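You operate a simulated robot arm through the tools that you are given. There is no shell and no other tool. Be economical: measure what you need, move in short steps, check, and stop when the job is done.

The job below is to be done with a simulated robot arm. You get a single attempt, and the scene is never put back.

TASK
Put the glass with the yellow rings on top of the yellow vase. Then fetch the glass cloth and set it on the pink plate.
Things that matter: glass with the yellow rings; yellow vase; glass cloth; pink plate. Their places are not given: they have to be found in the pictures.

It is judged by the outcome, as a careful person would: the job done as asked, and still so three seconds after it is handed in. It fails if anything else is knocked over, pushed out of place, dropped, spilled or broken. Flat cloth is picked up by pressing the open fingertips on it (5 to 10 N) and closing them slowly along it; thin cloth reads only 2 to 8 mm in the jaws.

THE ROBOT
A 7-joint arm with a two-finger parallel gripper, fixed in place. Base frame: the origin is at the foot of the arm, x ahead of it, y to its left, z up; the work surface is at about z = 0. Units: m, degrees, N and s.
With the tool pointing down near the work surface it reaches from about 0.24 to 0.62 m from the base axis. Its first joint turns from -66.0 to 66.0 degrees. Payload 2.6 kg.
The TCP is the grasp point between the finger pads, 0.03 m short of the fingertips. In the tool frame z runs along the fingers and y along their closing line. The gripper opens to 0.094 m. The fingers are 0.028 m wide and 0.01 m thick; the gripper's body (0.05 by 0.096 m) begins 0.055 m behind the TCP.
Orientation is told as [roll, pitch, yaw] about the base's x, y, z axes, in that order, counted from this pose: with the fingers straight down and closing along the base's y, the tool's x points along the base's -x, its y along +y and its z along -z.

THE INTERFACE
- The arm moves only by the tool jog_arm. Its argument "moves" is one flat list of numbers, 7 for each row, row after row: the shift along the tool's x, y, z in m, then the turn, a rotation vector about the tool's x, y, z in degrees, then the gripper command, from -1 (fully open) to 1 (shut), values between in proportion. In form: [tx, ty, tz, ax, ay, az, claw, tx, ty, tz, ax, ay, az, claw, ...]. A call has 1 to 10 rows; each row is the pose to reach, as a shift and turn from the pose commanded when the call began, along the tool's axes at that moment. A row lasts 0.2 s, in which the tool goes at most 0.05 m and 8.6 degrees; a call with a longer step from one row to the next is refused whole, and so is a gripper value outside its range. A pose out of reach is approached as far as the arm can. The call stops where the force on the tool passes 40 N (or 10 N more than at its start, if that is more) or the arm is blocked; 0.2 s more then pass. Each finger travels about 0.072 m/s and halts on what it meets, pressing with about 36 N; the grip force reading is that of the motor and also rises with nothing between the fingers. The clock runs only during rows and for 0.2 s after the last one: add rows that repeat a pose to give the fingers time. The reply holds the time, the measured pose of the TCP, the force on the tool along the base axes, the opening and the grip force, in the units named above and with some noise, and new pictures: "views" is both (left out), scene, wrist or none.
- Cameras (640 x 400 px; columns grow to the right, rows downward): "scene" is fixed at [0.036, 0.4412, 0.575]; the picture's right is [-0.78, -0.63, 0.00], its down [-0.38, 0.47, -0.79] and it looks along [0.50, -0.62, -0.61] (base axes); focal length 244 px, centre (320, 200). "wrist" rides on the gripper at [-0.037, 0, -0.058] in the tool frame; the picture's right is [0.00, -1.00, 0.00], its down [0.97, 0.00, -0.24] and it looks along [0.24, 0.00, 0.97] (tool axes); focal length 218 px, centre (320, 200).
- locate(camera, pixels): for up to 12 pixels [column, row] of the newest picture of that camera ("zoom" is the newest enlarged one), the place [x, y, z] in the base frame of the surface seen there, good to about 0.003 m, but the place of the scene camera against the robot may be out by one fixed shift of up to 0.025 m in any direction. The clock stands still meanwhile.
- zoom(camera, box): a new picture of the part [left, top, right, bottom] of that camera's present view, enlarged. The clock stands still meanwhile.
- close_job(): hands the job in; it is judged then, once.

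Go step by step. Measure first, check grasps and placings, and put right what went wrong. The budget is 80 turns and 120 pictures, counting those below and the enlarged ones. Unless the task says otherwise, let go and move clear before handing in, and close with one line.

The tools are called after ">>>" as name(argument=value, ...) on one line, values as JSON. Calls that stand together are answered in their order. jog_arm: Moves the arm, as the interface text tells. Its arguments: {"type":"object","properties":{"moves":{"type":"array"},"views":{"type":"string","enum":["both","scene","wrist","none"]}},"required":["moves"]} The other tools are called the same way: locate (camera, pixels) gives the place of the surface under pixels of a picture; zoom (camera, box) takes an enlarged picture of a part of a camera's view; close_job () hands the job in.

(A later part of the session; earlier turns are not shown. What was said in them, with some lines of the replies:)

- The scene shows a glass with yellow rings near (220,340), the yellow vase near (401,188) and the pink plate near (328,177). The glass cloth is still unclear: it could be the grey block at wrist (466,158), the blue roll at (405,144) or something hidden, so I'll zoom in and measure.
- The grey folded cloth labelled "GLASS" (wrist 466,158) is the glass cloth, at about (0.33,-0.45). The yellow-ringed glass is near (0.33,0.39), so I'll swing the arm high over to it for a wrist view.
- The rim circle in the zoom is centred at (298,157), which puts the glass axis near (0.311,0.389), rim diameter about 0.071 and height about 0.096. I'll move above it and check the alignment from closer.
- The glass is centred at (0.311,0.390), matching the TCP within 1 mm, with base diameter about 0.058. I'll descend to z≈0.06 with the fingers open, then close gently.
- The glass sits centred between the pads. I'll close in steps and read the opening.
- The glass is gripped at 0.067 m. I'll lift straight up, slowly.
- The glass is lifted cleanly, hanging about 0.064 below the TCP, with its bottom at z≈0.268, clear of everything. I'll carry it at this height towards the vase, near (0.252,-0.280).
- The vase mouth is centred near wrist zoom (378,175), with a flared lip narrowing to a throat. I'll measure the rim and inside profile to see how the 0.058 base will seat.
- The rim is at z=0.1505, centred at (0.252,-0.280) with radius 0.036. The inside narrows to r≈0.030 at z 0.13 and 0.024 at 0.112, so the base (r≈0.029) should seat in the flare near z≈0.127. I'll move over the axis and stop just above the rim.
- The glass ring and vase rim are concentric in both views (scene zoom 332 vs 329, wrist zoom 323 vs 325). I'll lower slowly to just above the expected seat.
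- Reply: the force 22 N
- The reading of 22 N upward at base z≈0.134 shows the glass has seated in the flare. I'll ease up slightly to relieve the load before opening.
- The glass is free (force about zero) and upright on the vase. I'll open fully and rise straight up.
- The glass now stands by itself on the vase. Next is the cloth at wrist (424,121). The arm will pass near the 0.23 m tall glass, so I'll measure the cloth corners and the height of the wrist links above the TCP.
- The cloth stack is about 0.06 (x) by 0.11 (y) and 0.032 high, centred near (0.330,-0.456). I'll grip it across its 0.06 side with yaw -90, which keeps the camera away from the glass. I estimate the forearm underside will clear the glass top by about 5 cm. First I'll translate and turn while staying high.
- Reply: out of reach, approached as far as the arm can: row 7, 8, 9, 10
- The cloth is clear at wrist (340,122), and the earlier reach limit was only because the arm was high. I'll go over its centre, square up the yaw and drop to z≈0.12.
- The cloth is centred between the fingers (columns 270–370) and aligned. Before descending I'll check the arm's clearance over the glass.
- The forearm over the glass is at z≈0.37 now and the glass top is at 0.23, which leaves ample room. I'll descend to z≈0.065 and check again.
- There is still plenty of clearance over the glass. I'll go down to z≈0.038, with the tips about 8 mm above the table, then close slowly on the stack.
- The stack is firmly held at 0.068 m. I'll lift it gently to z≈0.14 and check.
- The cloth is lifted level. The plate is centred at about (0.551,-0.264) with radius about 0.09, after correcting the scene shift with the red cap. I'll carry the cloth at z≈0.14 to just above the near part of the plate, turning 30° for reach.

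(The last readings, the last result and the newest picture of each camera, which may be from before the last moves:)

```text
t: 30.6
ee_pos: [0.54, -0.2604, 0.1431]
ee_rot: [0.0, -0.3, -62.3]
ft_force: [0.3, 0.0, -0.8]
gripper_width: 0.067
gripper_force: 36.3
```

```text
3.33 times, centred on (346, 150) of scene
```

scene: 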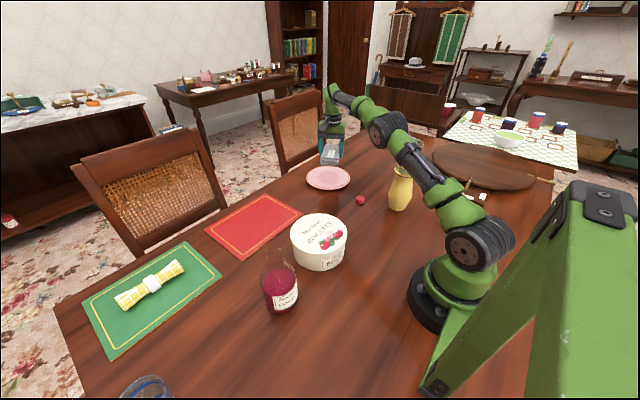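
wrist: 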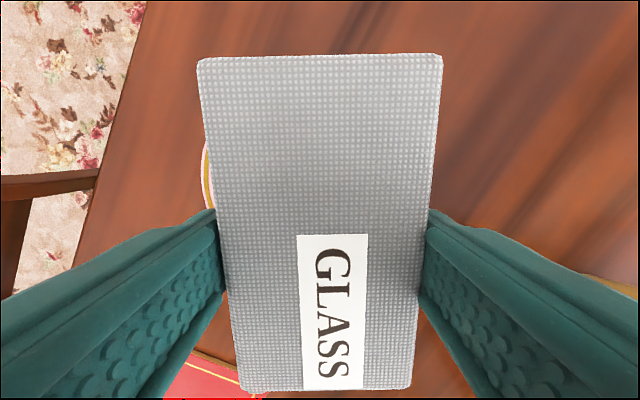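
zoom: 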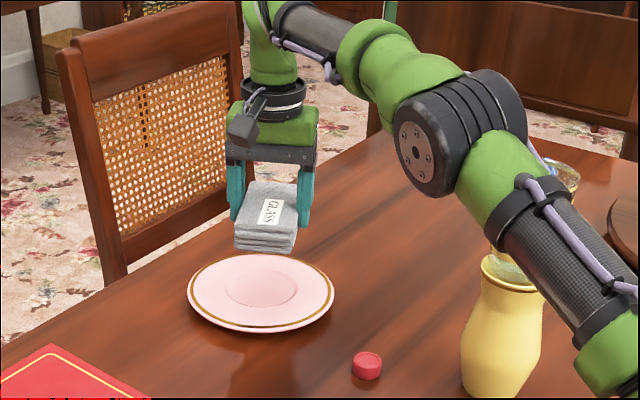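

The plate centre projects about 1 cm further out than the cloth is now, so I'll shift to (0.550,-0.263). Then I'll lower until the cloth's bottom is about 3 cm above the table.

>>> jog_arm(moves=[-0.0073, 0.0075, 0.01, 0, 0, 0, 0.1, -0.0073, 0.0075, 0.035, 0, 0, 0, 0.1, -0.0073, 0.0075, 0.06, 0, 0, 0, 0.1, -0.0073, 0.0075, 0.072, 0, 0, 0, 0.1, -0.0073, 0.0075, 0.072, 0, 0, 0, 0.1])

>>> zoom(camera="scene", box=[264, 120, 392, 200])

```text
t: 31.8
ee_pos: [0.5489, -0.2632, 0.0702]
ee_rot: [0.0, -0.3, -62.2]
ft_force: [-0.5, 0.0, -0.1]
gripper_width: 0.067
gripper_force: 35.7
```

scene: 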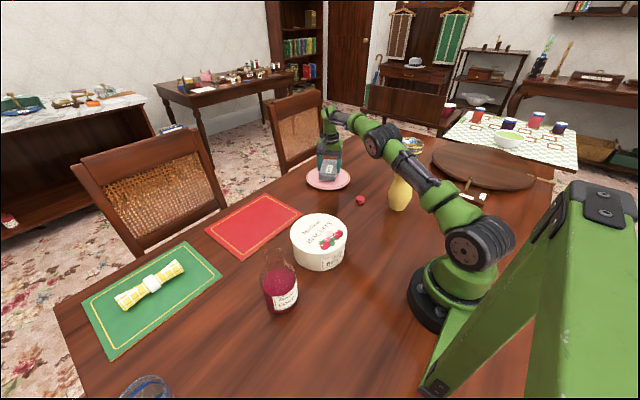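
wrist: 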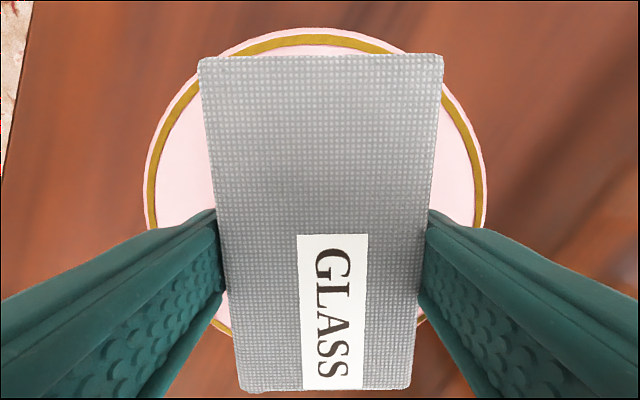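

```text
5.00 times, centred on (328, 160) of scene
```

zoom: 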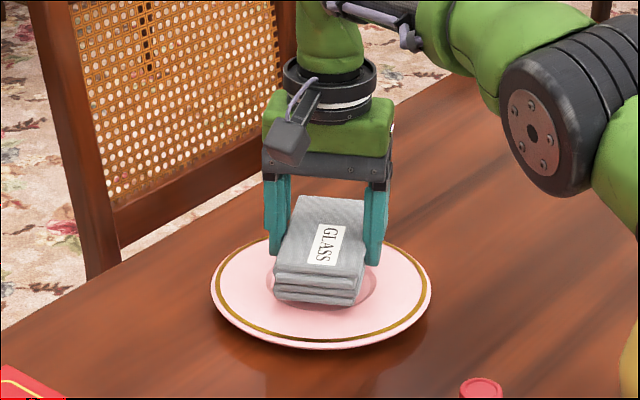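

The cloth is centred sideways (plate 145–487, cloth centre 320), and the plate centre lies about 9 mm towards tool -x. I'll correct by 7 mm and lower in small steps.

>>> jog_arm(moves=[-0.004, 0, 0, 0, 0, 0, 0.1, -0.007, 0, 0, 0, 0, 0, 0.1, -0.007, 0, 0.004, 0, 0, 0, 0.1, -0.007, 0, 0.008, 0, 0, 0, 0.1, -0.007, 0, 0.011, 0, 0, 0, 0.1, -0.007, 0, 0.014, 0, 0, 0, 0.1, -0.007, 0, 0.014, 0, 0, 0, 0.1], views="none")

>>> zoom(camera="scene", box=[280, 130, 376, 190])

```text
t: 33.4
ee_pos: [0.5528, -0.271, 0.0571]
ee_rot: [0.0, -0.3, -62.2]
ft_force: [-0.4, -0.8, 2.0]
gripper_width: 0.0669
gripper_force: 36.5
```

```text
6.67 times, centred on (328, 160) of scene
```

zoom: 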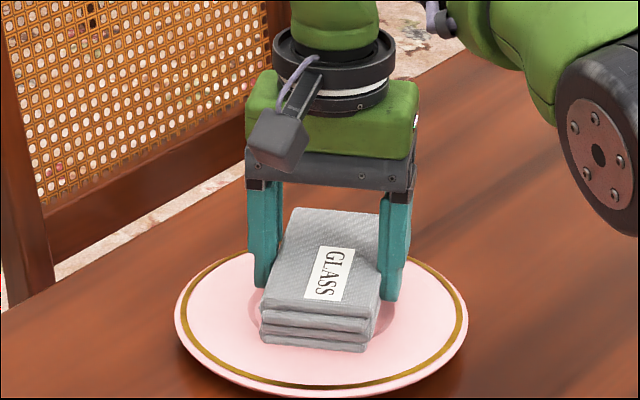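

The force is just rising (2 N) with the cloth bottom at about 0.018, which matches the plate surface. I'll take one or two more millimetres.

>>> jog_arm(moves=[0, 0, 0.001, 0, 0, 0, 0.1, 0, 0, 0.0015, 0, 0, 0, 0.1, 0, 0, 0.0015, 0, 0, 0, 0.1], views="none")

```text
t: 34.2
ee_pos: [0.5536, -0.2706, 0.0574]
ee_rot: [0.1, -0.4, -62.4]
ft_force: [-5.0, 1.2, 14.9]
gripper_width: 0.067
gripper_force: 36.2
```

Contact is confirmed at 15 N. I'll ease off slightly, open slowly to a modest width and rise.

>>> jog_arm(moves=[0, 0, -0.0012, 0, 0, 0, 0.1, 0, 0, -0.0012, 0, 0, 0, -0.3, 0, 0, -0.0012, 0, 0, 0, -0.45, 0, 0, -0.0012, 0, 0, 0, -0.6, 0, 0, -0.0012, 0, 0, 0, -0.8, 0, 0, -0.0012, 0, 0, 0, -0.8])

```text
t: 35.6
ee_pos: [0.5532, -0.269, 0.056]
ee_rot: [0.1, -0.2, -62.3]
ft_force: [-0.2, 0.0, 0.6]
gripper_width: 0.0847
gripper_force: 0.1
```

scene: 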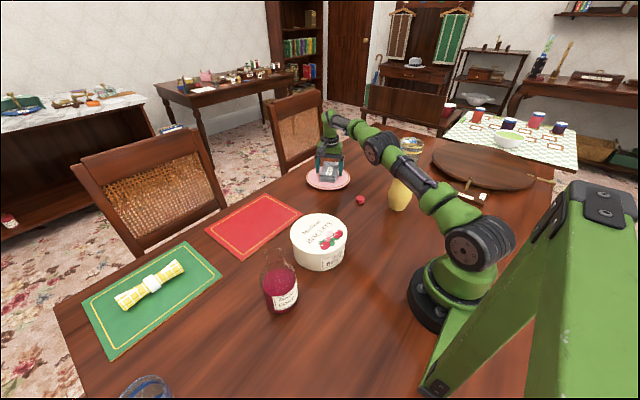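
wrist: 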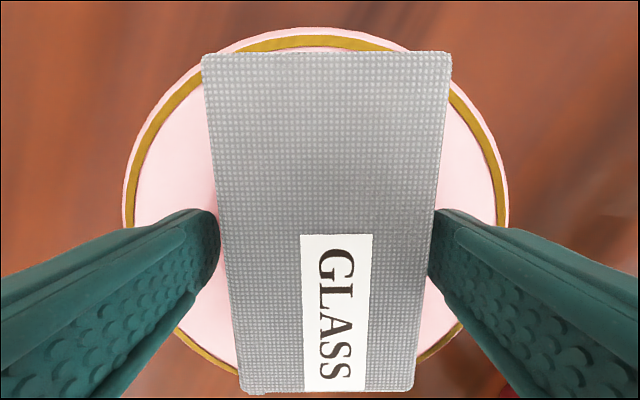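

The cloth rests on the plate and the fingers are free. I'll rise straight up and look.

>>> jog_arm(moves=[0, 0, -0.005, 0, 0, 0, -0.8, 0, 0, -0.02, 0, 0, 0, -0.8, 0, 0, -0.045, 0, 0, 0, -0.8, 0, 0, -0.075, 0, 0, 0, -0.8, 0, 0, -0.1, 0, 0, 0, -0.8, 0.02, -0.03, -0.12, 0, 0, 0, -0.8, 0.04, -0.06, -0.14, 0, 0, 0, -0.8, 0.05, -0.09, -0.16, 0, 0, 0, -0.8, 0.05, -0.09, -0.16, 0, 0, 0, -0.8])

>>> zoom(camera="scene", box=[264, 110, 456, 230])

```text
t: 37.6
ee_pos: [0.449, -0.2679, 0.2168]
ee_rot: [0.0, -0.2, -62.3]
ft_force: [-0.1, 0.6, 0.2]
gripper_width: 0.0847
gripper_force: 0.0
out of reach, approached as far as the arm can: row 5
```

scene: 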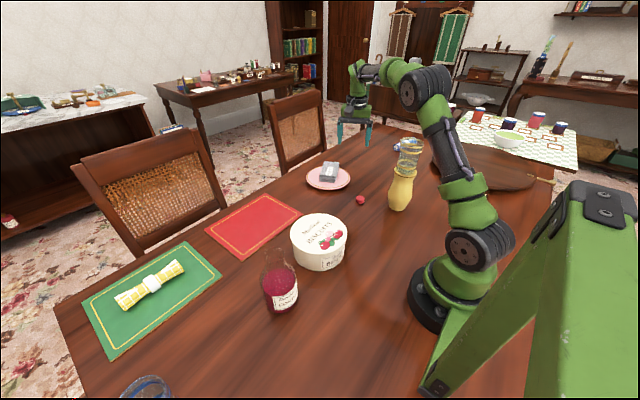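
wrist: 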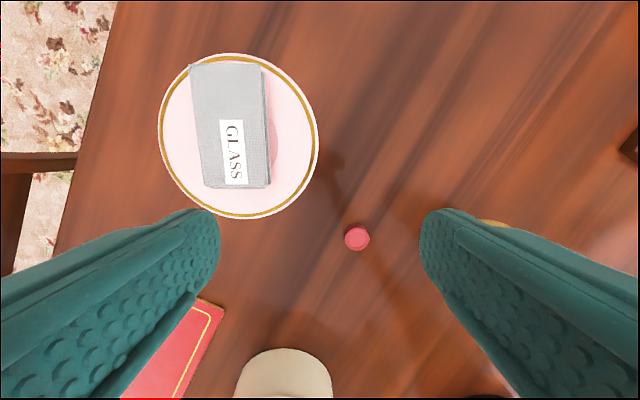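

```text
3.33 times, centred on (360, 170) of scene
```

zoom: 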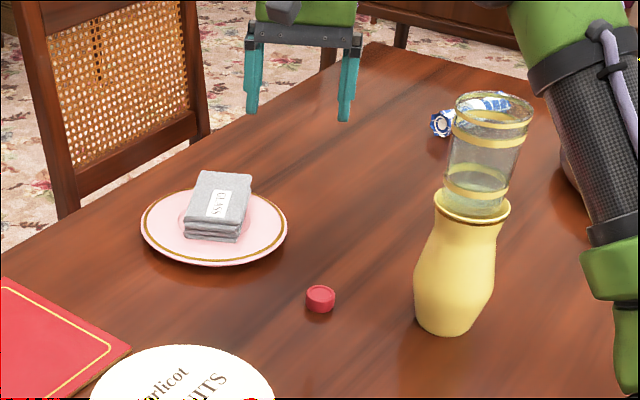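

The cloth lies on the pink plate, the ringed glass stands on the vase, and everything else is in place with the arm clear. I'm handing in.

>>> close_job()

```text
The job is handed in.
```

The glass with the yellow rings is standing on top of the yellow vase and the glass cloth is lying on the pink plate. The arm is clear of both and, in the last pictures, nothing else had been disturbed.
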